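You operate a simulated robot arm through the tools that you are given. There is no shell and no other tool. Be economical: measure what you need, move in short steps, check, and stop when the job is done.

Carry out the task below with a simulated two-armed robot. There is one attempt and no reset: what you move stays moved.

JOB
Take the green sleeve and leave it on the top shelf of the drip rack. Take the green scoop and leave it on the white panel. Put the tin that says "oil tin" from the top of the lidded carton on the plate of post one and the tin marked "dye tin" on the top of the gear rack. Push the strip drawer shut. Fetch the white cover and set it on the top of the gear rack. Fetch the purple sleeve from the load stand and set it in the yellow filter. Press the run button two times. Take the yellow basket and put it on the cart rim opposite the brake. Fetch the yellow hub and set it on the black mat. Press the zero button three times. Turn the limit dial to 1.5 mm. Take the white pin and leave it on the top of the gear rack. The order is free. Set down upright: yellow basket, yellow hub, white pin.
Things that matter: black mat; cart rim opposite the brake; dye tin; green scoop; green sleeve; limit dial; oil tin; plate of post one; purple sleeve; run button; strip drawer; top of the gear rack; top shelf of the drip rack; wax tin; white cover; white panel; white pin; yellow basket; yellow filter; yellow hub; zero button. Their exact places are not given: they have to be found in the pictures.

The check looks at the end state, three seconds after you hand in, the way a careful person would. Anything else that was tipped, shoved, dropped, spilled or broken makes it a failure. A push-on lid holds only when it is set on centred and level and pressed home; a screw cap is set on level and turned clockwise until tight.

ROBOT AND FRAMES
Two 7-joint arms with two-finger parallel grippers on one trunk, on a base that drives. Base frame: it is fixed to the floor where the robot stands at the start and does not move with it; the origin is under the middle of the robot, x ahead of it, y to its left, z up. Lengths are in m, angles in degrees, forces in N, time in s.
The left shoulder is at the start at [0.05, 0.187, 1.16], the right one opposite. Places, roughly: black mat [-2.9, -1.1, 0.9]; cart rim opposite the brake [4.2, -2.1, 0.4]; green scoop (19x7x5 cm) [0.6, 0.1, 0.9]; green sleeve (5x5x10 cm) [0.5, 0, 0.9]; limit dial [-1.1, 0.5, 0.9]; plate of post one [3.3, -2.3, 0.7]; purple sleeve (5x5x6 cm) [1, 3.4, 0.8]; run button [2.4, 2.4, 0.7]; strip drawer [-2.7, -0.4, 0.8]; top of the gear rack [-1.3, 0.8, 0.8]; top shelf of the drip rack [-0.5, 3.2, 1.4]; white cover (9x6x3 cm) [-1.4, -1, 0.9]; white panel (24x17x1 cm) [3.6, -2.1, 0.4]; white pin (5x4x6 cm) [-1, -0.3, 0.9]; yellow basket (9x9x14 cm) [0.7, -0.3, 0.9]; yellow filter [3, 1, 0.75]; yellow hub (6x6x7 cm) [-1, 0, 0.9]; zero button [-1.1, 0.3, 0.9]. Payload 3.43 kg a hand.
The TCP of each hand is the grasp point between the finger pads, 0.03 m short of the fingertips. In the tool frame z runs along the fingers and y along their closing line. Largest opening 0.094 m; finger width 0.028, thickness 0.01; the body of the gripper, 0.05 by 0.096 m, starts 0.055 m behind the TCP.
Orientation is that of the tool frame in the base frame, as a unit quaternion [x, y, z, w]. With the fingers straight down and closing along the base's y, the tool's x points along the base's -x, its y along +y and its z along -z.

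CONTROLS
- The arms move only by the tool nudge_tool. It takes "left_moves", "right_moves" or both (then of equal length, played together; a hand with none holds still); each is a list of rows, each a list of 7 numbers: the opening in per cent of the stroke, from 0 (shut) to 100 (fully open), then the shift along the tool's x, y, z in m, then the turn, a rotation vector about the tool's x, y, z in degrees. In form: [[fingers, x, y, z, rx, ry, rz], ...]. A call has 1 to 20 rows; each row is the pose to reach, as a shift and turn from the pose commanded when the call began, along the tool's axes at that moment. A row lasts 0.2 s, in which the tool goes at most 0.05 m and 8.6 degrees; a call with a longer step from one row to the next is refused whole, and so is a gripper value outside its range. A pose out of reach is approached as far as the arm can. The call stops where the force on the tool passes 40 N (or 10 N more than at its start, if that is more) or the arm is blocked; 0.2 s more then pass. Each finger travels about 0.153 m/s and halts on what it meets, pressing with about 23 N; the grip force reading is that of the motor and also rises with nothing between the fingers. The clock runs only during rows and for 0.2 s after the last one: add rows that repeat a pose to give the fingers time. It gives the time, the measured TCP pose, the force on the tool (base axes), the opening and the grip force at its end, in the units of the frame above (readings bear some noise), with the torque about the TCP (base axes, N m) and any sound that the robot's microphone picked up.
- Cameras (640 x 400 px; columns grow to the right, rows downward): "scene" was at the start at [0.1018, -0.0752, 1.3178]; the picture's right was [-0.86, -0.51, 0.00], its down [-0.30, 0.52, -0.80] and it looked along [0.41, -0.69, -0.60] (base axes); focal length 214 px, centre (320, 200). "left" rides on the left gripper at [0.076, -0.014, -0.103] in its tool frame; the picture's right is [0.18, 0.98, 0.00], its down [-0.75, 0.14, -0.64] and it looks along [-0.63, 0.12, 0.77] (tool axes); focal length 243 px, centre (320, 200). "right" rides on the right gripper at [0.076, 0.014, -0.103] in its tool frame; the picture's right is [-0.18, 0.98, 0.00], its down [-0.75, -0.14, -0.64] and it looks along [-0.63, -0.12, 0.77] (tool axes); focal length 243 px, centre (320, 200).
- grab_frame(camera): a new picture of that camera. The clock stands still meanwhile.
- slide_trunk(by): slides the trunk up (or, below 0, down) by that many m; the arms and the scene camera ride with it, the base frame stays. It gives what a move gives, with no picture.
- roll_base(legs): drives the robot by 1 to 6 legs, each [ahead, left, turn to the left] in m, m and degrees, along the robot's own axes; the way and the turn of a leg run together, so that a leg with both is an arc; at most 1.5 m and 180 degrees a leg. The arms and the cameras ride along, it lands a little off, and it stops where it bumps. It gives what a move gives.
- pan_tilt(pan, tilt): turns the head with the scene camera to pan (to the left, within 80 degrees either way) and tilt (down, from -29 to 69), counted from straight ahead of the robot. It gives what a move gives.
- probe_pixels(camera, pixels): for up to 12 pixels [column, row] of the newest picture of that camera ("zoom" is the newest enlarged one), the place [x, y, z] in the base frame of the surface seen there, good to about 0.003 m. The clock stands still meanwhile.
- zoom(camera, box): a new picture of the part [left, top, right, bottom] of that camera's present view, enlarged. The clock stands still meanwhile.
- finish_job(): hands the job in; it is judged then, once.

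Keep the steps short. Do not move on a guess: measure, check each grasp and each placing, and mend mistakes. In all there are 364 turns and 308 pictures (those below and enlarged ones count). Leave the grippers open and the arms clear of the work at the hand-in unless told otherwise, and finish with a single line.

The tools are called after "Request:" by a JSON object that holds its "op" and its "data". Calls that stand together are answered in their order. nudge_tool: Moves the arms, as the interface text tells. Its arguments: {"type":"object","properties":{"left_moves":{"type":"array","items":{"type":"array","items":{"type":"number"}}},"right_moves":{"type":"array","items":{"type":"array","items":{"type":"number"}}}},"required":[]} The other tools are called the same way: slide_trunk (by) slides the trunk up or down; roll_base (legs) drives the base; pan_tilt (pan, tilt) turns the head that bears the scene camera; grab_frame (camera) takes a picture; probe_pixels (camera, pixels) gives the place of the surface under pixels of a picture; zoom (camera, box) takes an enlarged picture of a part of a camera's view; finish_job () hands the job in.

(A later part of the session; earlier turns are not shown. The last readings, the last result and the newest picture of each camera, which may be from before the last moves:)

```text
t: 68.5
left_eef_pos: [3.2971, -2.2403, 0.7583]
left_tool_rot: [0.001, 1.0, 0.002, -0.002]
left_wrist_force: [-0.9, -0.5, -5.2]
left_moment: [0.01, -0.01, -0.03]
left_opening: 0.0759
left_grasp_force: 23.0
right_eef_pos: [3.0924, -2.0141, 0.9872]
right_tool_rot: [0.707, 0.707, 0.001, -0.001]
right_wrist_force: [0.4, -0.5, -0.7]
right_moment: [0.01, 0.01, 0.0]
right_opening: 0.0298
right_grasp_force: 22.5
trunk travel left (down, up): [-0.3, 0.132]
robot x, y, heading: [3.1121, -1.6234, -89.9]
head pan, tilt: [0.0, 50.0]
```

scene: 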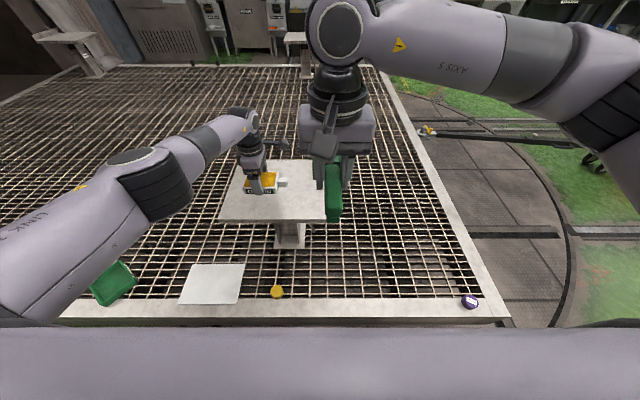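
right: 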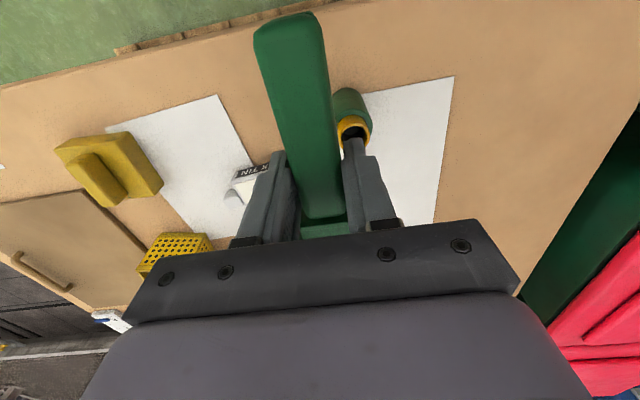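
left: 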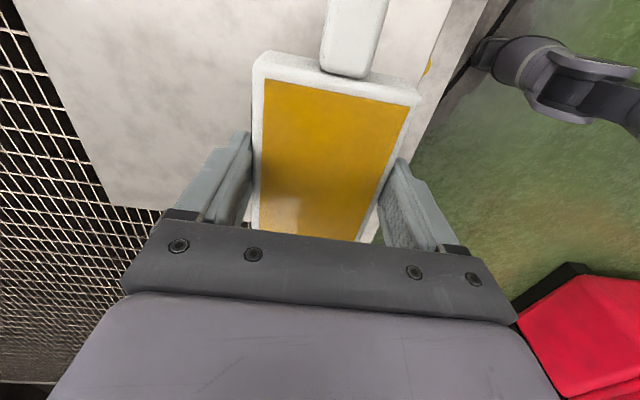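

Request:
{"op": "slide_trunk", "data": {"by": -0.003}}

```text
t: 69.1
left_eef_pos: [3.2976, -2.2404, 0.7572]
left_tool_rot: [0.002, 1.0, 0.001, -0.001]
left_wrist_force: [0.8, 1.6, 0.6]
left_moment: [-0.21, -0.36, 0.08]
left_opening: 0.076
left_grasp_force: 22.9
right_eef_pos: [3.0927, -2.013, 0.9847]
right_tool_rot: [0.708, 0.706, 0.001, 0.0]
right_wrist_force: [-0.1, 0.7, -0.9]
right_moment: [-0.02, 0.0, 0.01]
right_opening: 0.0297
right_grasp_force: 23.2
trunk travel left (down, up): [-0.297, 0.135]
robot x, y, heading: [3.1117, -1.6256, -90.2]
head pan, tilt: [0.0, 50.0]
```

Touching (weight gone). Open, then raise and withdraw.

Request:
{"op": "nudge_tool", "data": {"left_moves": [[50, 0, 0, 0, 0, 0, 0], [100, 0, 0, 0, 0, 0, 0], [100, 0, 0, 0, 0, 0, 0], [100, 0, 0, -0.04, 0, 0, 0], [100, 0, 0, -0.08, 0, 0, 0], [100, 0, 0.03, -0.11, 0, 0, 0], [100, 0, 0.07, -0.13, 0, 0, 0], [100, 0, 0.11, -0.15, 0, 0, 0], [100, -0.02, 0.15, -0.16, 0, 0, 0], [100, -0.04, 0.19, -0.17, 0, 0, 0], [100, -0.06, 0.23, -0.18, 0, 0, 0]]}}

Request:
{"op": "zoom", "data": {"camera": "scene", "box": [160, 100, 400, 300]}}

```text
t: 71.5
left_eef_pos: [3.3586, -2.0089, 0.9372]
left_tool_rot: [0.001, 1.0, 0.002, -0.002]
left_wrist_force: [-0.4, 1.3, 0.3]
left_moment: [0.03, 0.02, -0.02]
left_opening: 0.094
left_grasp_force: 0.0
right_eef_pos: [3.0915, -2.0124, 0.9841]
right_tool_rot: [0.708, 0.706, 0.001, -0.001]
right_wrist_force: [-0.5, -0.5, -1.3]
right_moment: [0.04, 0.02, 0.02]
right_opening: 0.0296
right_grasp_force: 23.1
trunk travel left (down, up): [-0.297, 0.135]
robot x, y, heading: [3.1155, -1.6222, -90.2]
head pan, tilt: [0.0, 50.0]
```

```text
2.00 times, centred on (280, 200) of scene
```

zoom: 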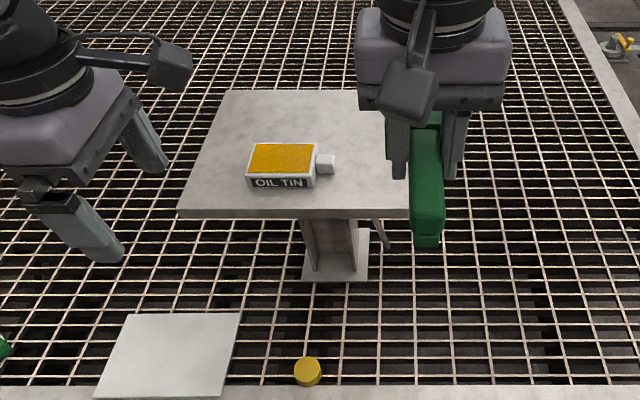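

Oil tin sits on the plate. Now shift left so the right hand faces the panel.

Request:
{"op": "roll_base", "data": {"legs": [[-0.05, 0, 0], [0, 0.62, 0], [0.08, 0, 0]]}}

Request:
{"op": "grab_frame", "data": {"camera": "scene"}}

```text
t: 76.1
left_eef_pos: [3.9772, -2.0051, 0.9374]
left_tool_rot: [-0.01, 1.0, 0.002, -0.001]
left_wrist_force: [0.2, -0.4, -0.4]
left_moment: [0.01, 0.04, -0.01]
left_opening: 0.0939
left_grasp_force: 0.1
right_eef_pos: [3.7104, -2.0142, 0.9827]
right_tool_rot: [0.702, 0.712, 0.002, -0.002]
right_wrist_force: [0.2, -0.1, -0.5]
right_moment: [0.03, -0.03, -0.01]
right_opening: 0.0297
right_grasp_force: 23.0
trunk travel left (down, up): [-0.297, 0.135]
robot x, y, heading: [3.7242, -1.6235, -89.3]
head pan, tilt: [0.0, 50.0]
stopped in leg 3: the robot was blocked; the commanded pose is now the measured one
```

```text
278 pictures are left
```

scene: 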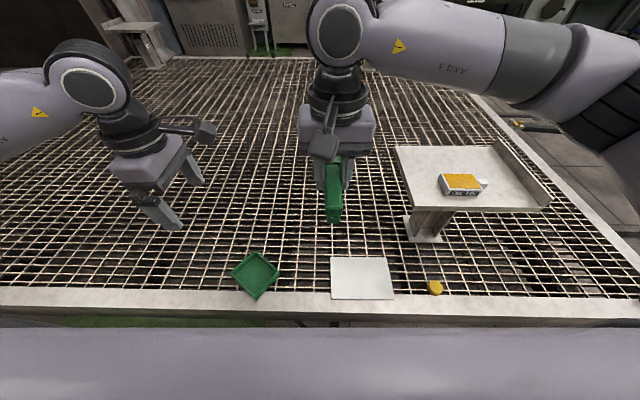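

Rotate scoop parallel to the panel's long side while moving above it.

Request:
{"op": "nudge_tool", "data": {"right_moves": [[0, -0.005, -0.011, 0, 0, 0, 8.2], [0, -0.01, -0.022, 0, 0, 0, 16.4], [0, -0.015, -0.033, 0, 0, 0, 24.6], [0, -0.02, -0.044, 0, 0, 0, 32.8], [0, -0.025, -0.055, 0, 0, 0, 41], [0, -0.03, -0.066, 0, 0, 0, 49.2], [0, -0.035, -0.077, 0, 0, 0, 57.4], [0, -0.04, -0.088, 0, 0, 0, 65.6], [0, -0.045, -0.1, 0, 0, 0, 73.8], [0, -0.05, -0.112, 0, 0, 0, 82], [0, -0.056, -0.125, 0, 0, 0, 90]]}}

Request:
{"op": "slide_trunk", "data": {"by": -0.295}}

Request:
{"op": "grab_frame", "data": {"camera": "scene"}}

```text
t: 78.5
left_eef_pos: [3.9765, -2.0067, 0.9373]
left_tool_rot: [-0.008, 1.0, 0.002, -0.002]
left_wrist_force: [1.0, -0.9, 0.0]
left_moment: [0.01, -0.02, 0.0]
left_opening: 0.094
left_grasp_force: 0.0
right_eef_pos: [3.5863, -2.0722, 0.9815]
right_tool_rot: [1.0, 0.007, 0.0, -0.001]
right_wrist_force: [0.7, -0.7, -0.8]
right_moment: [-0.04, 0.0, 0.02]
right_opening: 0.03
right_grasp_force: 22.8
trunk travel left (down, up): [-0.297, 0.135]
robot x, y, heading: [3.7253, -1.6223, -89.1]
head pan, tilt: [0.0, 50.0]
```

```text
t: 81.5
left_eef_pos: [3.9775, -2.0052, 0.6427]
left_tool_rot: [-0.008, 1.0, 0.002, -0.001]
left_wrist_force: [-0.3, 0.3, -0.4]
left_moment: [-0.05, 0.01, 0.02]
left_opening: 0.094
left_grasp_force: 0.1
right_eef_pos: [3.5855, -2.0728, 0.6878]
right_tool_rot: [1.0, 0.009, -0.001, -0.002]
right_wrist_force: [0.2, -0.5, -0.3]
right_moment: [-0.01, -0.03, 0.0]
right_opening: 0.0295
right_grasp_force: 23.2
trunk travel left (down, up): [-0.002, 0.43]
robot x, y, heading: [3.7257, -1.6208, -88.8]
head pan, tilt: [0.0, 50.0]
```

```text
277 pictures are left
```

scene: 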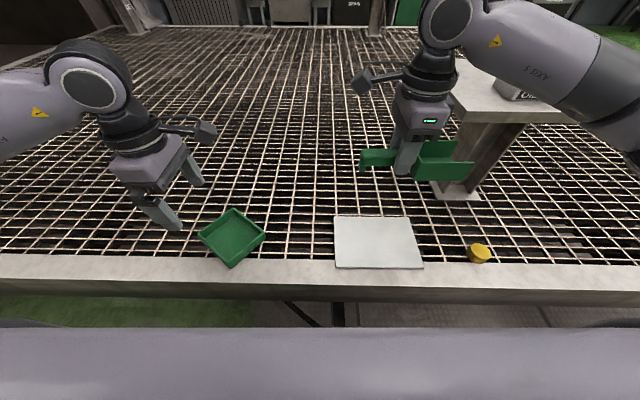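

Check clearance between the right forearm and the plate/tin.

Request:
{"op": "zoom", "data": {"camera": "scene", "box": [340, 0, 640, 188]}}

Request:
{"op": "probe_pixels", "data": {"camera": "scene", "pixels": [[500, 60], [540, 90], [580, 115], [480, 50], [520, 95], [450, 90], [338, 262], [418, 263], [337, 220], [408, 220], [400, 255], [374, 160]]}}

```text
2.13 times, centred on (490, 94) of scene
```

zoom: 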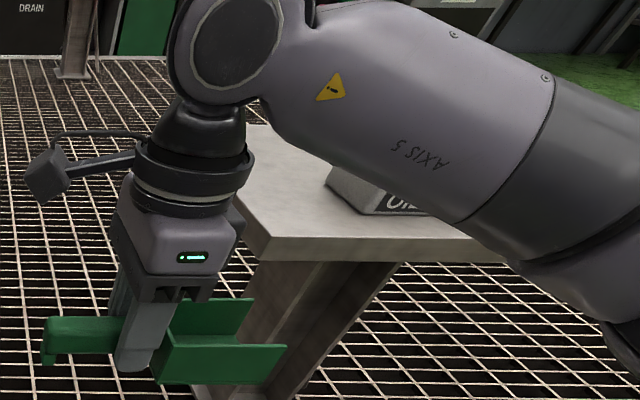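

```text
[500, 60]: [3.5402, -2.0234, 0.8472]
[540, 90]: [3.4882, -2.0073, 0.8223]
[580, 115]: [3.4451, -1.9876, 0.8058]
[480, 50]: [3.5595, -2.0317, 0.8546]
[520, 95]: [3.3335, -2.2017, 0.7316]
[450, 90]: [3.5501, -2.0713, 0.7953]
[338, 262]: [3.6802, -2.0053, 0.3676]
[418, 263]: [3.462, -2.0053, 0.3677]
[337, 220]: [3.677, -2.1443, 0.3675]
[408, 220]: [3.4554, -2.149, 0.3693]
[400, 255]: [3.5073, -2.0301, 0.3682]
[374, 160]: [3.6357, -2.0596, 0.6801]
```

Clearance ~6 cm. Lower the scoop stepwise.

Request:
{"op": "nudge_tool", "data": {"right_moves": [[0, 0, 0, 0.04, 0, 0, 0], [0, 0, 0, 0.08, 0, 0, 0], [0, 0, 0, 0.12, 0, 0, 0], [0, 0, 0, 0.16, 0, 0, 0], [0, 0, 0, 0.2, 0, 0, 0], [0, 0, 0, 0.24, 0, 0, 0]]}}

Request:
{"op": "grab_frame", "data": {"camera": "scene"}}

```text
t: 82.9
left_eef_pos: [3.9772, -2.0056, 0.6428]
left_tool_rot: [-0.008, 1.0, 0.001, -0.002]
left_wrist_force: [0.0, 1.3, -0.2]
left_moment: [-0.02, 0.01, 0.0]
left_opening: 0.0942
left_grasp_force: 0.1
right_eef_pos: [3.5876, -2.0699, 0.4486]
right_tool_rot: [1.0, 0.008, -0.001, -0.001]
right_wrist_force: [-0.5, 0.0, -0.8]
right_moment: [0.0, 0.0, -0.01]
right_opening: 0.0297
right_grasp_force: 22.8
trunk travel left (down, up): [-0.002, 0.43]
robot x, y, heading: [3.7223, -1.6258, -88.5]
head pan, tilt: [0.0, 50.0]
```

```text
275 pictures are left
```

scene: 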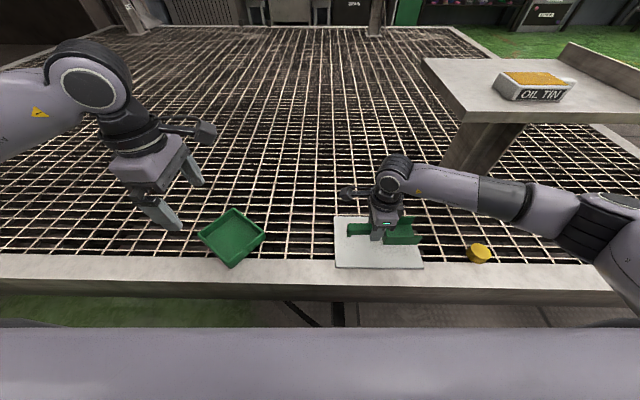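

Request:
{"op": "nudge_tool", "data": {"right_moves": [[0, 0.008, 0, 0.02, 0, 0, 0], [0, 0.008, 0, 0.033, 0, 0, 0]]}}

Request:
{"op": "zoom", "data": {"camera": "scene", "box": [310, 160, 470, 280]}}

```text
t: 83.5
left_eef_pos: [3.9773, -2.0049, 0.6432]
left_tool_rot: [-0.009, 1.0, 0.002, -0.002]
left_wrist_force: [0.3, -0.2, -0.8]
left_moment: [0.02, 0.04, 0.02]
left_opening: 0.0941
left_grasp_force: 0.1
right_eef_pos: [3.5957, -2.0713, 0.4164]
right_tool_rot: [1.0, 0.008, -0.002, -0.002]
right_wrist_force: [-0.1, 0.1, 0.0]
right_moment: [-0.02, -0.01, -0.01]
right_opening: 0.0298
right_grasp_force: 23.3
trunk travel left (down, up): [-0.002, 0.43]
robot x, y, heading: [3.7226, -1.623, -88.9]
head pan, tilt: [0.0, 50.0]
```

```text
3.33 times, centred on (390, 220) of scene
```

zoom: 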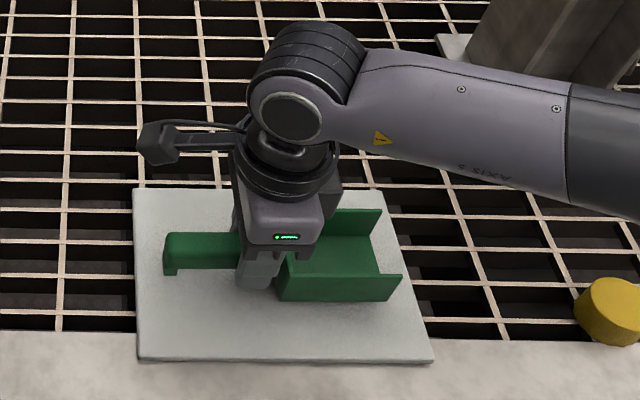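

Well centred on the panel. Lower to contact and release.

Request:
{"op": "nudge_tool", "data": {"right_moves": [[0, 0, 0, 0.005, 0, 0, 0], [0, 0, 0, 0.008, 0, 0, 0]]}}

```text
t: 84.1
left_eef_pos: [3.9777, -2.0051, 0.6427]
left_tool_rot: [-0.009, 1.0, 0.001, -0.002]
left_wrist_force: [0.4, -0.6, 0.3]
left_moment: [0.0, -0.02, -0.04]
left_opening: 0.094
left_grasp_force: 0.0
right_eef_pos: [3.5949, -2.0702, 0.408]
right_tool_rot: [1.0, 0.008, 0.0, -0.002]
right_wrist_force: [-0.5, 0.1, -0.8]
right_moment: [-0.01, 0.0, 0.01]
right_opening: 0.0298
right_grasp_force: 22.8
trunk travel left (down, up): [-0.002, 0.43]
robot x, y, heading: [3.7225, -1.6197, -88.7]
head pan, tilt: [0.0, 50.0]
```

Request:
{"op": "nudge_tool", "data": {"right_moves": [[0, 0, 0, 0.003, 0, 0, 0]]}}

```text
t: 84.5
left_eef_pos: [3.9768, -2.0059, 0.6421]
left_tool_rot: [-0.009, 1.0, 0.001, -0.002]
left_wrist_force: [0.1, 0.2, 0.2]
left_moment: [0.02, -0.02, 0.04]
left_opening: 0.0939
left_grasp_force: 0.0
right_eef_pos: [3.5949, -2.0724, 0.4059]
right_tool_rot: [1.0, 0.007, 0.0, -0.001]
right_wrist_force: [-1.7, 3.1, 11.4]
right_moment: [0.16, -0.15, 0.0]
right_opening: 0.0298
right_grasp_force: 23.2
trunk travel left (down, up): [-0.002, 0.43]
robot x, y, heading: [3.7206, -1.6237, -88.7]
head pan, tilt: [0.0, 50.0]
```

Request:
{"op": "nudge_tool", "data": {"right_moves": [[40, 0, 0, -0.001, 0, 0, 0], [70, 0, 0, -0.001, 0, 0, 0], [70, 0, 0, -0.001, 0, 0, 0], [70, 0, 0, -0.04, 0, 0, 0], [70, 0, 0, -0.08, 0, 0, 0], [70, 0, 0, -0.12, 0, 0, 0], [70, 0, 0, -0.16, 0, 0, 0], [70, 0, 0, -0.2, 0, 0, 0], [70, 0, 0, -0.24, 0, 0, 0]]}}

Request:
{"op": "grab_frame", "data": {"camera": "scene"}}

```text
t: 86.5
left_eef_pos: [3.9776, -2.0058, 0.6423]
left_tool_rot: [-0.008, 1.0, 0.002, -0.002]
left_wrist_force: [-0.3, -0.2, -0.5]
left_moment: [-0.02, 0.02, 0.04]
left_opening: 0.0939
left_grasp_force: 0.0
right_eef_pos: [3.5946, -2.0695, 0.6436]
right_tool_rot: [1.0, 0.008, -0.001, -0.001]
right_wrist_force: [-0.5, 0.1, 0.5]
right_moment: [0.02, 0.01, 0.0]
right_opening: 0.0661
right_grasp_force: 0.1
trunk travel left (down, up): [-0.002, 0.43]
robot x, y, heading: [3.7238, -1.6226, -88.8]
head pan, tilt: [0.0, 50.0]
```

```text
273 pictures are left
```

scene: 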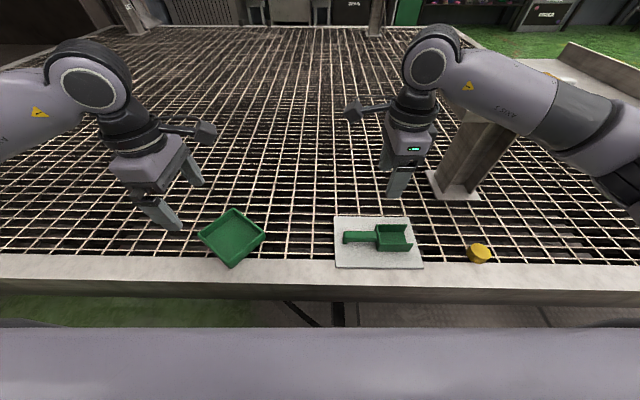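

Scoop lies on the panel. Raise the trunk and look left for the rim spot and the brake.

Request:
{"op": "slide_trunk", "data": {"by": 0.4}}

Request:
{"op": "pan_tilt", "data": {"pan": 40, "tilt": 30}}

Request:
{"op": "grab_frame", "data": {"camera": "scene"}}

Request:
{"op": "pan_tilt", "data": {"pan": -50, "tilt": 25}}

Request:
{"op": "grab_frame", "data": {"camera": "scene"}}

```text
t: 90.3
left_eef_pos: [3.9786, -2.0061, 1.043]
left_tool_rot: [-0.009, 1.0, 0.002, -0.002]
left_wrist_force: [-0.1, -0.1, 0.0]
left_moment: [-0.04, -0.01, -0.02]
left_opening: 0.094
left_grasp_force: 0.0
right_eef_pos: [3.5935, -2.0693, 1.0428]
right_tool_rot: [1.0, 0.008, -0.001, -0.001]
right_wrist_force: [0.3, -1.1, 0.0]
right_moment: [-0.01, 0.0, 0.03]
right_opening: 0.066
right_grasp_force: 0.1
trunk travel left (down, up): [-0.402, 0.03]
robot x, y, heading: [3.7237, -1.6179, -88.9]
head pan, tilt: [0.0, 50.0]
```

```text
t: 91.4
left_eef_pos: [3.9776, -2.005, 1.0433]
left_tool_rot: [-0.008, 1.0, 0.001, -0.002]
left_wrist_force: [-0.2, 0.4, -1.4]
left_moment: [-0.01, 0.01, 0.0]
left_opening: 0.094
left_grasp_force: 0.1
right_eef_pos: [3.5944, -2.0693, 1.0443]
right_tool_rot: [1.0, 0.007, -0.001, -0.001]
right_wrist_force: [0.1, -0.8, -0.3]
right_moment: [0.0, -0.01, 0.03]
right_opening: 0.0659
right_grasp_force: 0.1
trunk travel left (down, up): [-0.402, 0.03]
robot x, y, heading: [3.722, -1.6229, -88.7]
head pan, tilt: [40.0, 30.0]
```

```text
272 pictures are left
```

scene: 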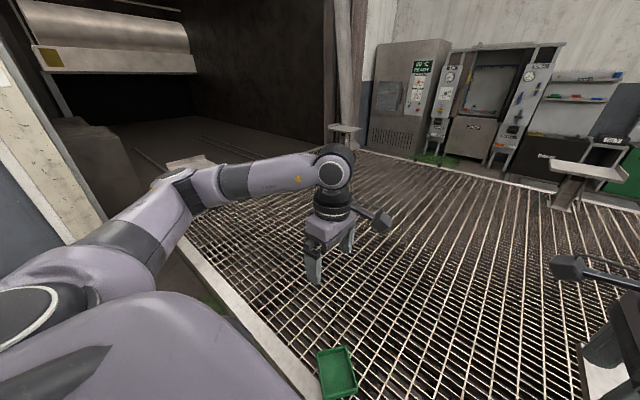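

```text
t: 93.0
left_eef_pos: [3.9777, -2.0063, 1.0428]
left_tool_rot: [-0.009, 1.0, 0.001, -0.002]
left_wrist_force: [-0.7, 0.0, -0.4]
left_moment: [0.01, -0.01, 0.01]
left_opening: 0.094
left_grasp_force: 0.1
right_eef_pos: [3.594, -2.0696, 1.0431]
right_tool_rot: [1.0, 0.008, 0.0, -0.002]
right_wrist_force: [-0.2, -0.2, -0.5]
right_moment: [-0.06, -0.02, -0.02]
right_opening: 0.0657
right_grasp_force: 0.0
trunk travel left (down, up): [-0.402, 0.03]
robot x, y, heading: [3.7232, -1.6272, -88.6]
head pan, tilt: [-50.0, 25.0]
```

```text
271 pictures are left
```

scene: 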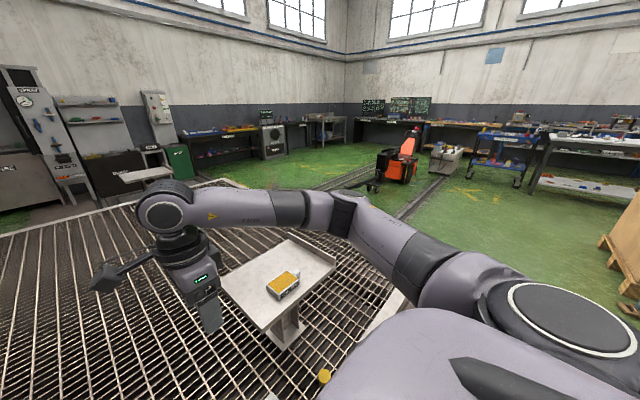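

Measure obstacles for the drive back.

Request:
{"op": "probe_pixels", "data": {"camera": "scene", "pixels": [[445, 172], [480, 165], [520, 182], [535, 190], [620, 208], [610, 285], [585, 245], [400, 165], [628, 300]]}}

Request:
{"op": "zoom", "data": {"camera": "scene", "box": [340, 80, 640, 268]}}

```text
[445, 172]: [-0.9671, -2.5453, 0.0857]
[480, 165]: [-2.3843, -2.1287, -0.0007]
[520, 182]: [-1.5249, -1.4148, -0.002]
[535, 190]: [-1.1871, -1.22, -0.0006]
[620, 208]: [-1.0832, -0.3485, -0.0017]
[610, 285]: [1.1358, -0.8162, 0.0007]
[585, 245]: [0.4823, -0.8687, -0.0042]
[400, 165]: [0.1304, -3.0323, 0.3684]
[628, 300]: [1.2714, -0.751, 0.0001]
```

```text
2.13 times, centred on (490, 174) of scene
```

zoom: 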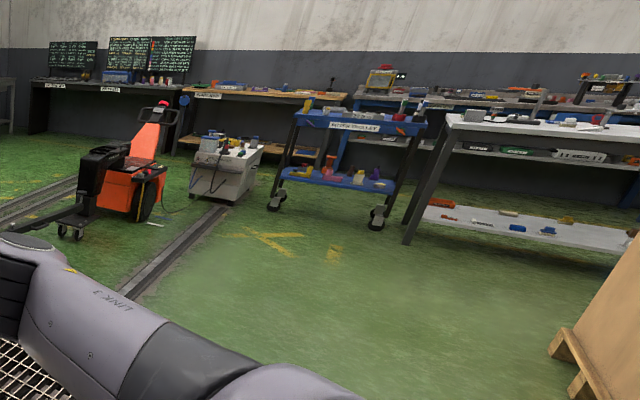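

Path is clear. Drive back in reverse to the carton front.

Request:
{"op": "roll_base", "data": {"legs": [[-0.17, 0, 0], [0, 0, 88.7], [-1.5, 0, 0], [-1.5, 0, 0], [-0.85, 0, 0]]}}

```text
t: 116.5
left_eef_pos: [0.2429, -1.2118, 1.0432]
left_tool_rot: [0.715, -0.7, 0.0, 0.002]
left_wrist_force: [0.1, 0.5, -0.5]
left_moment: [0.03, -0.02, -0.02]
left_opening: 0.094
left_grasp_force: 0.1
right_eef_pos: [0.309, -1.5943, 1.0444]
right_tool_rot: [0.701, 0.714, -0.002, -0.001]
right_wrist_force: [0.3, 0.2, 0.5]
right_moment: [0.01, -0.01, -0.01]
right_opening: 0.0658
right_grasp_force: 0.0
trunk travel left (down, up): [-0.402, 0.03]
robot x, y, heading: [-0.132, -1.4647, 1.3]
head pan, tilt: [-50.0, 25.0]
```

Request:
{"op": "roll_base", "data": {"legs": [[0, 1.25, -1.3], [0.12, 0, 0]]}}

Request:
{"op": "pan_tilt", "data": {"pan": -10, "tilt": 45}}

Request:
{"op": "grab_frame", "data": {"camera": "scene"}}

```text
t: 123.7
left_eef_pos: [0.3473, 0.0308, 1.042]
left_tool_rot: [0.71, -0.704, -0.001, 0.004]
left_wrist_force: [0.0, -0.4, -0.8]
left_moment: [0.01, 0.01, -0.01]
left_opening: 0.0939
left_grasp_force: 0.2
right_eef_pos: [0.4078, -0.3513, 1.0432]
right_tool_rot: [0.705, 0.71, -0.001, -0.001]
right_wrist_force: [-0.3, 0.3, 0.1]
right_moment: [-0.03, 0.05, 0.01]
right_opening: 0.066
right_grasp_force: 0.0
trunk travel left (down, up): [-0.402, 0.03]
robot x, y, heading: [-0.0348, -0.2214, 0.7]
head pan, tilt: [-50.0, 25.0]
```

```text
t: 124.8
left_eef_pos: [0.3472, 0.0311, 1.0415]
left_tool_rot: [0.71, -0.704, 0.0, 0.003]
left_wrist_force: [-0.1, 0.9, -0.1]
left_moment: [0.02, -0.03, -0.01]
left_opening: 0.0939
left_grasp_force: 0.0
right_eef_pos: [0.4073, -0.352, 1.0429]
right_tool_rot: [0.704, 0.71, -0.002, 0.0]
right_wrist_force: [-0.4, 1.0, 0.1]
right_moment: [-0.02, -0.04, 0.02]
right_opening: 0.0658
right_grasp_force: 0.0
trunk travel left (down, up): [-0.402, 0.03]
robot x, y, heading: [-0.0346, -0.219, 0.9]
head pan, tilt: [-10.0, 45.0]
```

```text
269 pictures are left
```

scene: 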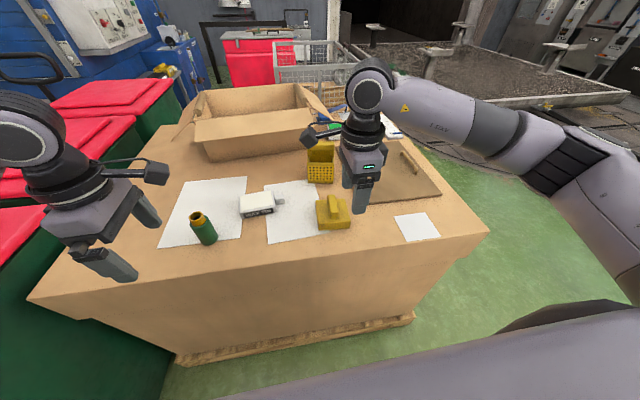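

Request:
{"op": "roll_base", "data": {"legs": [[0.1, 0, -0.9]]}}

Request:
{"op": "zoom", "data": {"camera": "scene", "box": [160, 110, 420, 270]}}

Request:
{"op": "grab_frame", "data": {"camera": "right"}}

```text
t: 126.0
left_eef_pos: [0.4429, 0.0262, 1.043]
left_tool_rot: [-0.707, 0.708, 0.0, -0.003]
left_wrist_force: [-0.3, -0.3, -0.1]
left_moment: [0.01, -0.04, 0.04]
left_opening: 0.0939
left_grasp_force: 0.1
right_eef_pos: [0.4991, -0.3581, 1.0448]
right_tool_rot: [0.709, 0.706, 0.0, 0.0]
right_wrist_force: [-0.7, 0.2, 0.2]
right_moment: [-0.02, -0.03, 0.02]
right_opening: 0.0655
right_grasp_force: 0.1
trunk travel left (down, up): [-0.402, 0.03]
robot x, y, heading: [0.056, -0.2184, -0.2]
head pan, tilt: [-10.0, 45.0]
stopped in leg 1: the robot was blocked; the commanded pose is now the measured one
```

```text
2.46 times, centred on (290, 190) of scene
```

zoom: 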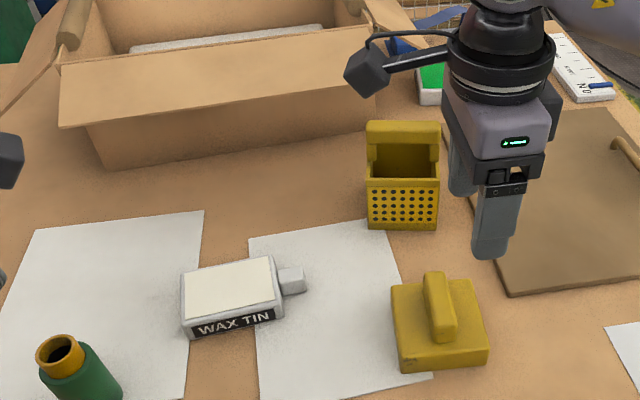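

```text
267 pictures are left
```

right: 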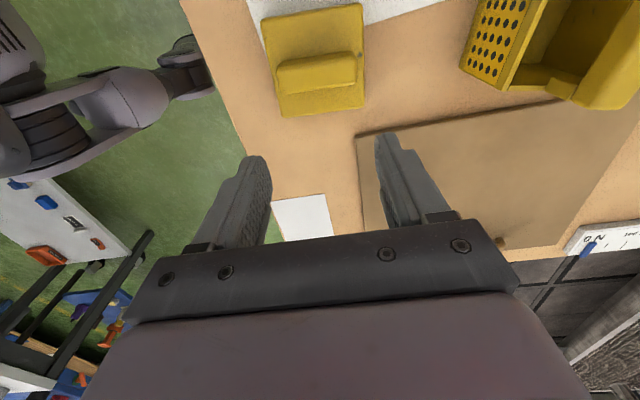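

Measure the basket in the zoom.

Request:
{"op": "grab_frame", "data": {"camera": "scene"}}

Request:
{"op": "zoom", "data": {"camera": "scene", "box": [290, 130, 370, 210]}}

```text
266 pictures are left
```

scene: 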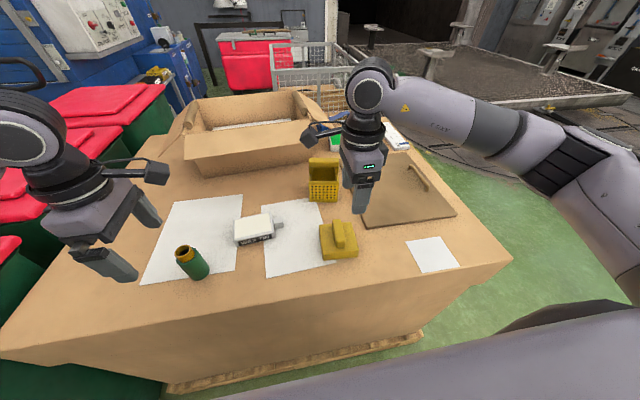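

```text
5.00 times, centred on (330, 170) of scene
```

zoom: 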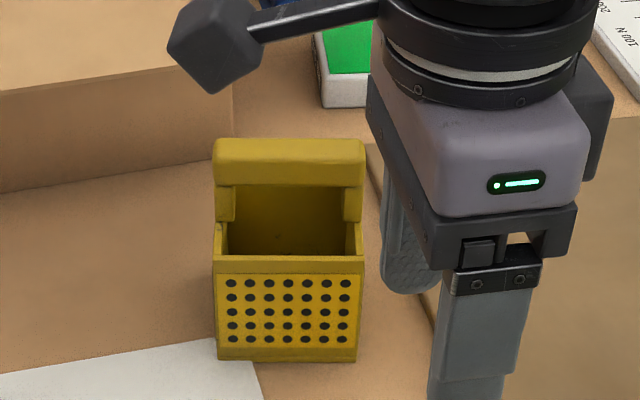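

Request:
{"op": "probe_pixels", "data": {"camera": "zoom", "pixels": [[220, 150], [360, 150], [288, 146], [288, 178], [225, 205], [354, 205], [218, 262], [360, 264], [290, 262], [288, 355], [290, 230], [220, 350]]}}

```text
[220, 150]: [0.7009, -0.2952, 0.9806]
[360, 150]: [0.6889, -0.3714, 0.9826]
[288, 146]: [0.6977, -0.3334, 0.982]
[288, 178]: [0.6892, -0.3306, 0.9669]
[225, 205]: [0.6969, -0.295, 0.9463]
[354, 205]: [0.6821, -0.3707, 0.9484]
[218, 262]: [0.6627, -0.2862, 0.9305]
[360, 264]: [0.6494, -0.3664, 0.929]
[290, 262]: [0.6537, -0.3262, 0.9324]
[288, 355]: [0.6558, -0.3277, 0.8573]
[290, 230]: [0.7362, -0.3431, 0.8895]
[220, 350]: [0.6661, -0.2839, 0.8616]
```

Basket has an arch handle (bar about x 0.70, y −0.333, z 0.965–0.982, turned ~9°). Bring the right hand above.

Request:
{"op": "nudge_tool", "data": {"right_moves": [[70, 0.005, 0.04, 0, 0, 0, 4.5], [70, 0.01, 0.08, 0, 0, 0, 9], [70, 0.015, 0.12, 0, 0, 0, 9], [70, 0.02, 0.16, 0, 0, 0, 9], [70, 0.025, 0.2, 0, 0, 0, 9]]}}

Request:
{"op": "grab_frame", "data": {"camera": "right"}}

```text
t: 127.2
left_eef_pos: [0.4444, 0.0247, 1.0429]
left_tool_rot: [-0.705, 0.709, 0.001, -0.002]
left_wrist_force: [0.3, -0.8, 0.4]
left_moment: [0.07, 0.02, -0.02]
left_opening: 0.094
left_grasp_force: 0.1
right_eef_pos: [0.6765, -0.3392, 1.0393]
right_tool_rot: [0.762, 0.648, 0.0, -0.001]
right_wrist_force: [0.2, -0.8, -0.7]
right_moment: [0.09, 0.03, 0.01]
right_opening: 0.0659
right_grasp_force: 0.1
right hand out of reach, approached as far as the arm can: row 5
trunk travel left (down, up): [-0.402, 0.03]
robot x, y, heading: [0.0554, -0.2159, 0.3]
head pan, tilt: [-10.0, 45.0]
```

```text
264 pictures are left
```

right: 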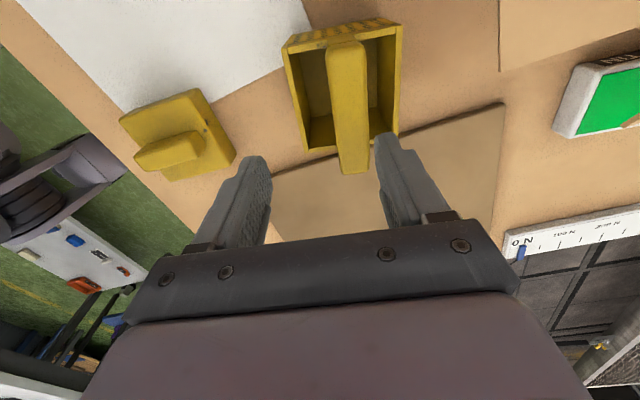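

Request:
{"op": "probe_pixels", "data": {"camera": "right", "pixels": [[345, 60], [347, 110], [350, 150], [335, 110], [365, 110], [300, 110], [385, 110]]}}

Request:
{"op": "zoom", "data": {"camera": "right", "box": [480, 30, 640, 130]}}

```text
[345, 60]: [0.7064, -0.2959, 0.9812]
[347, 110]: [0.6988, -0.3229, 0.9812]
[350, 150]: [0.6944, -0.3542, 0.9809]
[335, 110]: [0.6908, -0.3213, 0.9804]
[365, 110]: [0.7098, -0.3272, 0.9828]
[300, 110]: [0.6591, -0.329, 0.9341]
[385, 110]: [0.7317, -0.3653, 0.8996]
```

```text
4.00 times, centred on (560, 80) of right
```

zoom: 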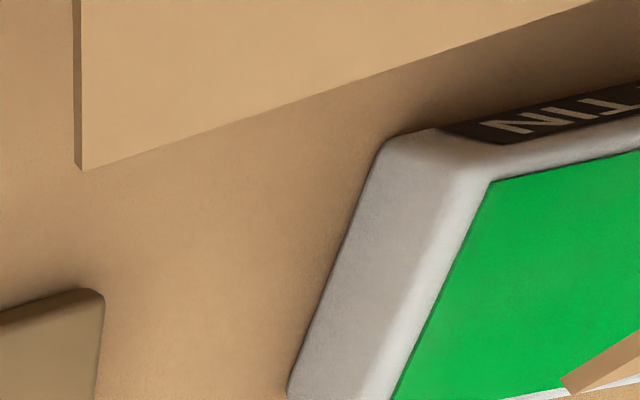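

Bar centre x≈0.699, just beyond reach. Turning the base ~25° left brings the right shoulder forward; retract hand, then turn.

Request:
{"op": "nudge_tool", "data": {"right_moves": [[70, 0, -0.04, -0.02, 0, 0, 0], [70, 0, -0.08, -0.04, 0, 0, 0], [70, 0, -0.12, -0.04, 0, 0, 0]]}}

Request:
{"op": "roll_base", "data": {"legs": [[-0.08, 0, 0], [0, 0, 25], [0.09, -0.042, 0]]}}

```text
t: 128.0
left_eef_pos: [0.443, 0.0268, 1.0422]
left_tool_rot: [-0.706, 0.708, 0.0, -0.003]
left_wrist_force: [0.0, 0.8, -0.4]
left_moment: [0.02, 0.0, 0.01]
left_opening: 0.094
left_grasp_force: 0.1
right_eef_pos: [0.5574, -0.3165, 1.0831]
right_tool_rot: [0.763, 0.647, -0.001, -0.001]
right_wrist_force: [0.0, -0.2, -1.1]
right_moment: [0.0, 0.03, 0.0]
right_opening: 0.0659
right_grasp_force: 0.0
trunk travel left (down, up): [-0.402, 0.03]
robot x, y, heading: [0.0585, -0.2199, -0.1]
head pan, tilt: [-10.0, 45.0]
```

```text
t: 131.1
left_eef_pos: [0.3023, 0.1688, 1.0412]
left_tool_rot: [0.843, -0.538, 0.001, 0.002]
left_wrist_force: [-1.4, -0.8, 0.6]
left_moment: [0.0, 0.01, 0.01]
left_opening: 0.0942
left_grasp_force: 0.0
right_eef_pos: [0.5507, -0.0935, 1.0842]
right_tool_rot: [0.605, 0.796, -0.001, 0.0]
right_wrist_force: [0.0, 0.7, 1.1]
right_moment: [-0.03, -0.03, -0.03]
right_opening: 0.066
right_grasp_force: 0.1
trunk travel left (down, up): [-0.402, 0.03]
robot x, y, heading: [0.0565, -0.2192, 25.2]
head pan, tilt: [-10.0, 45.0]
stopped in leg 3: the robot was blocked; the commanded pose is now the measured one
```

The base is round; turned fine. Move right hand above bar again with closing direction aligned (+26.5°).

Request:
{"op": "nudge_tool", "data": {"right_moves": [[70, -0.035, 0.01, 0, 0, 0, 4], [70, -0.075, 0.02, 0, 0, 0, 8], [70, -0.115, 0.03, 0, 0, 0, 12], [70, -0.155, 0.042, 0, 0, 0, 16], [70, -0.195, 0.054, 0, 0, 0, 20], [70, -0.23, 0.067, 0.01, 0, 0, 24], [70, -0.2675, 0.079, 0.02, 0, 0, 26.5], [70, -0.2675, 0.079, 0.05, 0, 0, 26.5]]}}

Request:
{"op": "grab_frame", "data": {"camera": "right"}}

```text
t: 132.9
left_eef_pos: [0.3035, 0.1695, 1.0429]
left_tool_rot: [0.843, -0.538, 0.001, 0.002]
left_wrist_force: [-0.4, 0.4, -0.6]
left_moment: [-0.03, -0.01, 0.03]
left_opening: 0.094
left_grasp_force: 0.1
right_eef_pos: [0.7005, -0.3285, 1.0346]
right_tool_rot: [0.771, 0.637, 0.0, -0.001]
right_wrist_force: [0.6, -1.7, -0.9]
right_moment: [0.02, -0.02, -0.05]
right_opening: 0.0658
right_grasp_force: 0.1
trunk travel left (down, up): [-0.402, 0.03]
robot x, y, heading: [0.0577, -0.2159, 25.0]
head pan, tilt: [-10.0, 45.0]
```

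```text
262 pictures are left
```

right: 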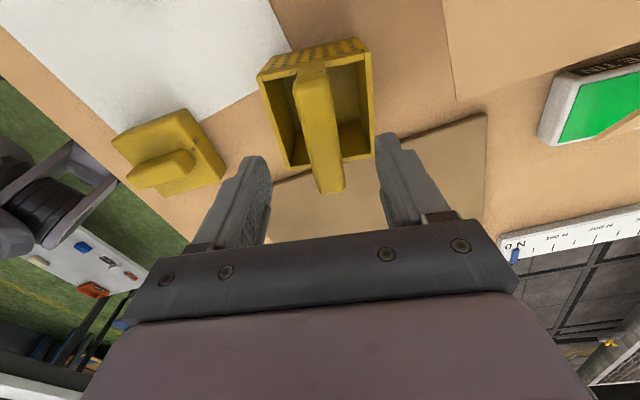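

Descend to z 0.97 and close on the bar.

Request:
{"op": "nudge_tool", "data": {"right_moves": [[70, 0, 0, 0.03, 0, 0, 0], [70, 0, 0, 0.055, 0, 0, 0], [70, 0, 0, 0.065, 0, 0, 0], [20, 0, 0, 0.065, 0, 0, 0], [0, 0, 0, 0.065, 0, 0, 0], [0, 0, 0, 0.065, 0, 0, 0]]}}

Request:
{"op": "nudge_tool", "data": {"right_moves": [[0, 0, 0, -0.02, 0, 0, 0], [0, 0, 0, -0.05, 0, 0, 0], [0, 0, 0, -0.09, 0, 0, 0], [0, 0, 0, -0.12, 0, 0, 0]]}}

Request:
{"op": "grab_frame", "data": {"camera": "scene"}}

```text
t: 134.3
left_eef_pos: [0.302, 0.1698, 1.0425]
left_tool_rot: [0.843, -0.538, 0.0, 0.003]
left_wrist_force: [0.2, -0.3, 1.0]
left_moment: [0.02, 0.0, -0.01]
left_opening: 0.094
left_grasp_force: 0.1
right_eef_pos: [0.6985, -0.3291, 0.9675]
right_tool_rot: [0.77, 0.638, -0.001, 0.0]
right_wrist_force: [0.2, -0.6, -0.2]
right_moment: [0.02, 0.02, 0.02]
right_opening: 0.0282
right_grasp_force: 22.9
trunk travel left (down, up): [-0.402, 0.03]
robot x, y, heading: [0.0547, -0.2197, 24.8]
head pan, tilt: [-10.0, 45.0]
```

```text
t: 135.3
left_eef_pos: [0.3028, 0.1705, 1.0428]
left_tool_rot: [0.843, -0.538, 0.0, 0.003]
left_wrist_force: [0.8, 0.3, 0.5]
left_moment: [-0.04, -0.01, -0.03]
left_opening: 0.0938
left_grasp_force: 0.0
right_eef_pos: [0.6985, -0.3308, 1.0908]
right_tool_rot: [0.771, 0.637, -0.001, 0.0]
right_wrist_force: [-0.6, -0.7, -2.3]
right_moment: [0.0, -0.04, 0.0]
right_opening: 0.0283
right_grasp_force: 23.1
trunk travel left (down, up): [-0.402, 0.03]
robot x, y, heading: [0.0578, -0.217, 24.9]
head pan, tilt: [-10.0, 45.0]
```

```text
261 pictures are left
```

scene: 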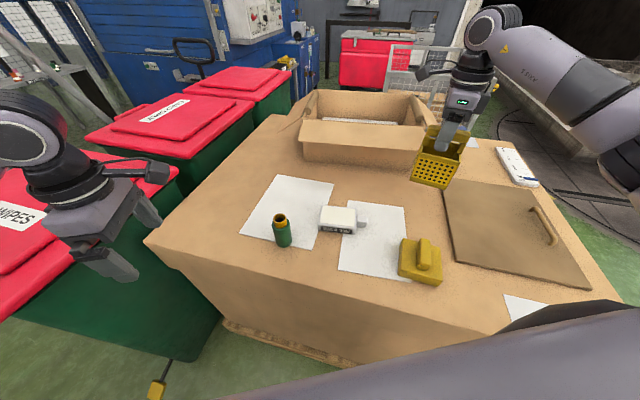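

Basket is lifted. Retract it, and turn the base back to 0.

Request:
{"op": "nudge_tool", "data": {"right_moves": [[0, -0.008, -0.04, 0, 0, 0, 0], [0, -0.016, -0.08, 0, 0, 0, 0], [0, -0.024, -0.12, 0, 0, 0, 0], [0, -0.032, -0.16, 0, 0, 0, 0], [0, -0.04, -0.2, 0, 0, 0, 0], [0, -0.047, -0.24, 0, 0, 0, 0]]}}

Request:
{"op": "roll_base", "data": {"legs": [[0, 0, -25]]}}

```text
t: 136.7
left_eef_pos: [0.3025, 0.1687, 1.0416]
left_tool_rot: [0.843, -0.538, 0.001, 0.002]
left_wrist_force: [-0.1, 0.2, -0.2]
left_moment: [-0.03, 0.0, 0.01]
left_opening: 0.0943
left_grasp_force: 0.1
right_eef_pos: [0.4542, -0.3317, 1.0864]
right_tool_rot: [0.771, 0.637, -0.001, -0.001]
right_wrist_force: [-1.0, 0.4, -2.7]
right_moment: [-0.02, -0.04, 0.02]
right_opening: 0.0284
right_grasp_force: 23.0
trunk travel left (down, up): [-0.402, 0.03]
robot x, y, heading: [0.0549, -0.2187, 25.0]
head pan, tilt: [-10.0, 45.0]
```

```text
t: 138.4
left_eef_pos: [0.4443, 0.0254, 1.0422]
left_tool_rot: [-0.705, 0.71, 0.0, -0.002]
left_wrist_force: [0.4, -0.1, -0.3]
left_moment: [0.01, -0.01, -0.01]
left_opening: 0.094
left_grasp_force: 0.0
right_eef_pos: [0.3663, -0.4909, 1.0864]
right_tool_rot: [0.892, 0.451, -0.002, 0.0]
right_wrist_force: [0.1, -0.6, -2.4]
right_moment: [0.03, -0.04, 0.01]
right_opening: 0.0283
right_grasp_force: 23.0
trunk travel left (down, up): [-0.402, 0.03]
robot x, y, heading: [0.0571, -0.2202, -0.4]
head pan, tilt: [-10.0, 45.0]
```

Left hand: rotate back to closing along y while retracting.

Request:
{"op": "nudge_tool", "data": {"left_moves": [[80, 0, 0.015, 0, 0, 0, 8.2], [80, 0, 0.03, 0, 0, 0, 16.4], [80, 0, 0.045, 0, 0, 0, 24.6], [80, 0, 0.06, 0, 0, 0, 32.8], [80, 0, 0.075, 0, 0, 0, 41], [80, 0, 0.09, 0, 0, 0, 49.2], [80, 0.005, 0.1, 0, 0, 0, 57.4], [80, 0.01, 0.11, 0, 0, 0, 65.6], [80, 0.015, 0.12, 0, 0, 0, 73.8], [80, 0.02, 0.12, 0, 0, 0, 82], [80, 0.025, 0.12, 0, 0, 0, 90]]}}

Request:
{"op": "nudge_tool", "data": {"left_moves": [[80, 0, 0, 0, 0, -8.2, 0], [80, 0, 0, 0, 0, -16.4, 0], [80, 0, 0, 0, 0, -24.6, 0], [80, 0, 0, 0, 0, -32.8, 0], [80, 0, 0, 0, 0, -41, 0], [80, 0, 0, 0, 0, -45, 0]]}}

Request:
{"op": "grab_frame", "data": {"camera": "left"}}

```text
t: 140.8
left_eef_pos: [0.3248, 0.0021, 1.0427]
left_tool_rot: [0.005, 1.0, -0.002, -0.002]
left_wrist_force: [0.0, 0.2, 0.5]
left_moment: [-0.01, 0.0, 0.03]
left_opening: 0.075
left_grasp_force: 0.1
right_eef_pos: [0.3676, -0.4914, 1.0861]
right_tool_rot: [0.892, 0.452, -0.001, 0.0]
right_wrist_force: [-1.1, -0.6, -3.1]
right_moment: [0.01, -0.01, 0.03]
right_opening: 0.0281
right_grasp_force: 22.6
trunk travel left (down, up): [-0.402, 0.03]
robot x, y, heading: [0.0564, -0.221, -0.1]
head pan, tilt: [-10.0, 45.0]
```

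```text
t: 142.2
left_eef_pos: [0.445, -0.0556, 1.0607]
left_tool_rot: [0.004, 0.925, -0.002, 0.38]
left_wrist_force: [0.8, -1.2, -0.4]
left_moment: [0.02, 0.03, 0.01]
left_opening: 0.0752
left_grasp_force: 0.0
left hand out of reach, approached as far as the arm can: row 1, 2, 3, 4, 5, 6
right_eef_pos: [0.3664, -0.4929, 1.086]
right_tool_rot: [0.892, 0.452, -0.001, 0.0]
right_wrist_force: [-0.9, 0.2, -3.3]
right_moment: [0.03, 0.0, 0.01]
right_opening: 0.028
right_grasp_force: 22.5
trunk travel left (down, up): [-0.402, 0.03]
robot x, y, heading: [0.0576, -0.2176, -0.2]
head pan, tilt: [-10.0, 45.0]
```

```text
260 pictures are left
```

left: 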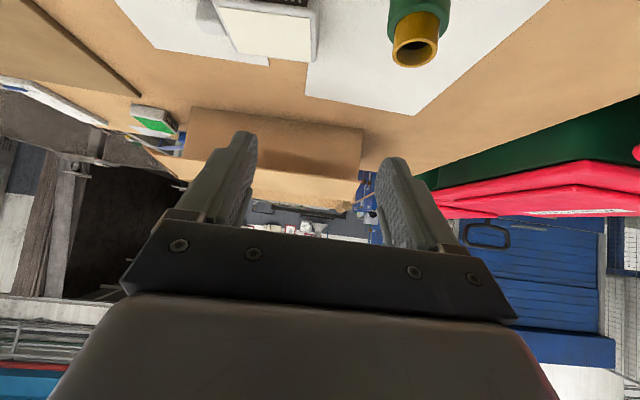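

Locate the sleeve precisely.

Request:
{"op": "probe_pixels", "data": {"camera": "left", "pixels": [[415, 20], [415, 62], [393, 50], [437, 45], [415, 8]]}}

Request:
{"op": "zoom", "data": {"camera": "scene", "box": [140, 180, 300, 300]}}

```text
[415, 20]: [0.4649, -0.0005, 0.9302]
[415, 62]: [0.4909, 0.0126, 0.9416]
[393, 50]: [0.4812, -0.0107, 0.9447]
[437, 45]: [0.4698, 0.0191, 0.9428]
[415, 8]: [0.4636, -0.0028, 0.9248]
```

```text
3.33 times, centred on (220, 240) of scene
```

zoom: 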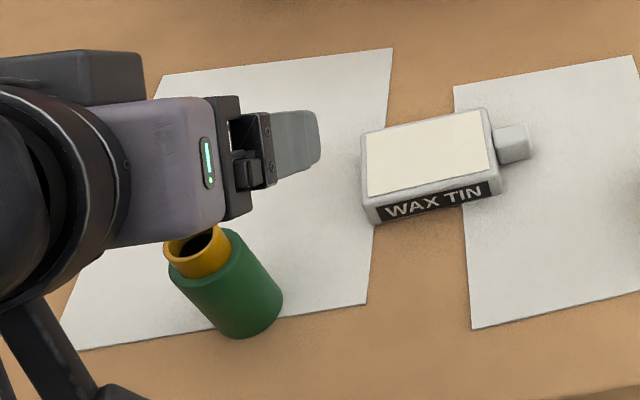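

Move over the sleeve, then lower and close.

Request:
{"op": "nudge_tool", "data": {"left_moves": [[80, 0.002, 0.03, 0.02, 0, 0, 0], [80, 0.0064, 0.0606, 0.05, 0, 0, 0], [80, 0.03, 0.0606, 0.074, 0, 0, 0], [80, 0.05, 0.0606, 0.094, 0, 0, 0]]}}

Request:
{"op": "grab_frame", "data": {"camera": "left"}}

Request:
{"op": "zoom", "data": {"camera": "scene", "box": [140, 180, 300, 300]}}

```text
t: 143.2
left_eef_pos: [0.4779, 0.0084, 0.9576]
left_tool_rot: [0.003, 0.924, -0.003, 0.381]
left_wrist_force: [-0.6, -0.2, -0.3]
left_moment: [0.0, 0.02, -0.02]
left_opening: 0.0751
left_grasp_force: 0.0
right_eef_pos: [0.3667, -0.492, 1.0873]
right_tool_rot: [0.892, 0.452, -0.001, -0.001]
right_wrist_force: [0.6, -0.3, -3.3]
right_moment: [0.0, 0.01, 0.02]
right_opening: 0.0283
right_grasp_force: 23.1
trunk travel left (down, up): [-0.402, 0.03]
robot x, y, heading: [0.0594, -0.214, -0.7]
head pan, tilt: [-10.0, 45.0]
```

```text
258 pictures are left
```

left: 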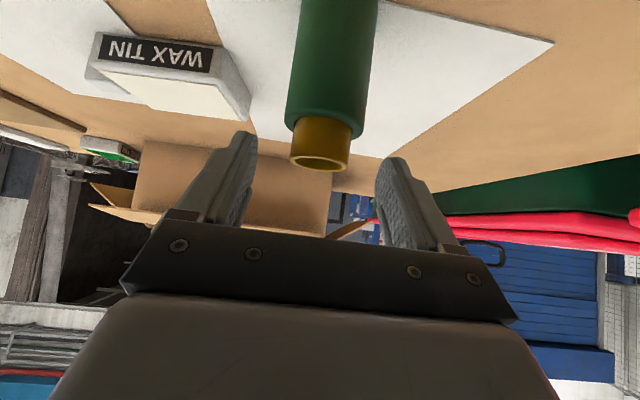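

```text
3.33 times, centred on (220, 240) of scene
```

zoom: 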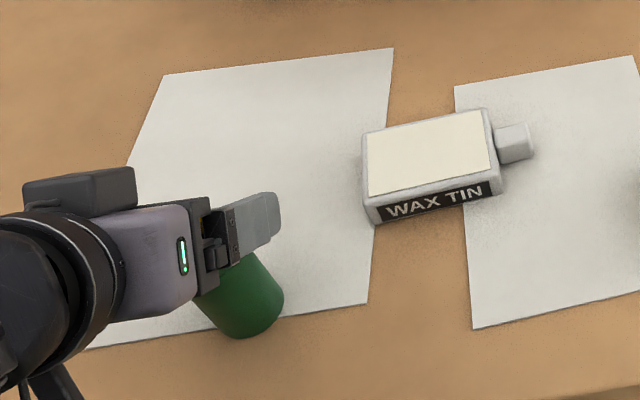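

Centred between the fingers. Lower 5 cm more and close.

Request:
{"op": "nudge_tool", "data": {"left_moves": [[80, 0.02, 0, 0.018, 0, 0, 0], [80, 0.037, 0, 0.035, 0, 0, 0], [30, 0.037, 0, 0.035, 0, 0, 0], [0, 0.037, 0, 0.035, 0, 0, 0], [0, 0.037, 0, 0.035, 0, 0, 0]]}}

Request:
{"op": "nudge_tool", "data": {"left_moves": [[0, -0.02, 0, -0.02, 0, 0, 0], [0, -0.045, 0, -0.045, 0, 0, 0], [0, -0.075, 0, -0.07, 0, 0, 0], [0, -0.1, 0, -0.095, 0, 0, 0], [0, -0.125, 0, -0.12, 0, 0, 0]]}}

Request:
{"op": "grab_frame", "data": {"camera": "left"}}

```text
t: 144.4
left_eef_pos: [0.4788, -0.0117, 0.9168]
left_tool_rot: [0.011, 0.924, -0.023, 0.383]
left_wrist_force: [5.2, 0.0, 8.8]
left_moment: [0.23, -0.46, -0.11]
left_opening: 0.0456
left_grasp_force: 23.1
left hand out of reach, approached as far as the arm can: row 2
right_eef_pos: [0.3675, -0.4916, 1.0867]
right_tool_rot: [0.892, 0.452, -0.001, -0.001]
right_wrist_force: [-0.9, -0.4, -2.6]
right_moment: [-0.03, 0.03, 0.0]
right_opening: 0.028
right_grasp_force: 23.1
trunk travel left (down, up): [-0.402, 0.03]
robot x, y, heading: [0.0529, -0.2188, 0.0]
head pan, tilt: [-10.0, 45.0]
```

```text
t: 145.6
left_eef_pos: [0.4817, 0.005, 1.0757]
left_tool_rot: [0.005, 0.925, -0.004, 0.381]
left_wrist_force: [-0.3, -0.1, -3.4]
left_moment: [0.03, 0.01, -0.01]
left_opening: 0.045
left_grasp_force: 23.9
right_eef_pos: [0.3681, -0.492, 1.0861]
right_tool_rot: [0.892, 0.452, -0.001, -0.001]
right_wrist_force: [0.6, 0.1, -3.2]
right_moment: [0.01, 0.01, -0.02]
right_opening: 0.0284
right_grasp_force: 23.3
trunk travel left (down, up): [-0.402, 0.03]
robot x, y, heading: [0.0563, -0.2186, -0.1]
head pan, tilt: [-10.0, 45.0]
```

```text
256 pictures are left
```

left: 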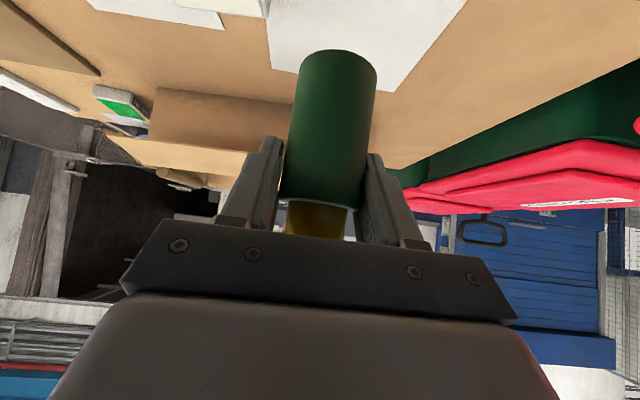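

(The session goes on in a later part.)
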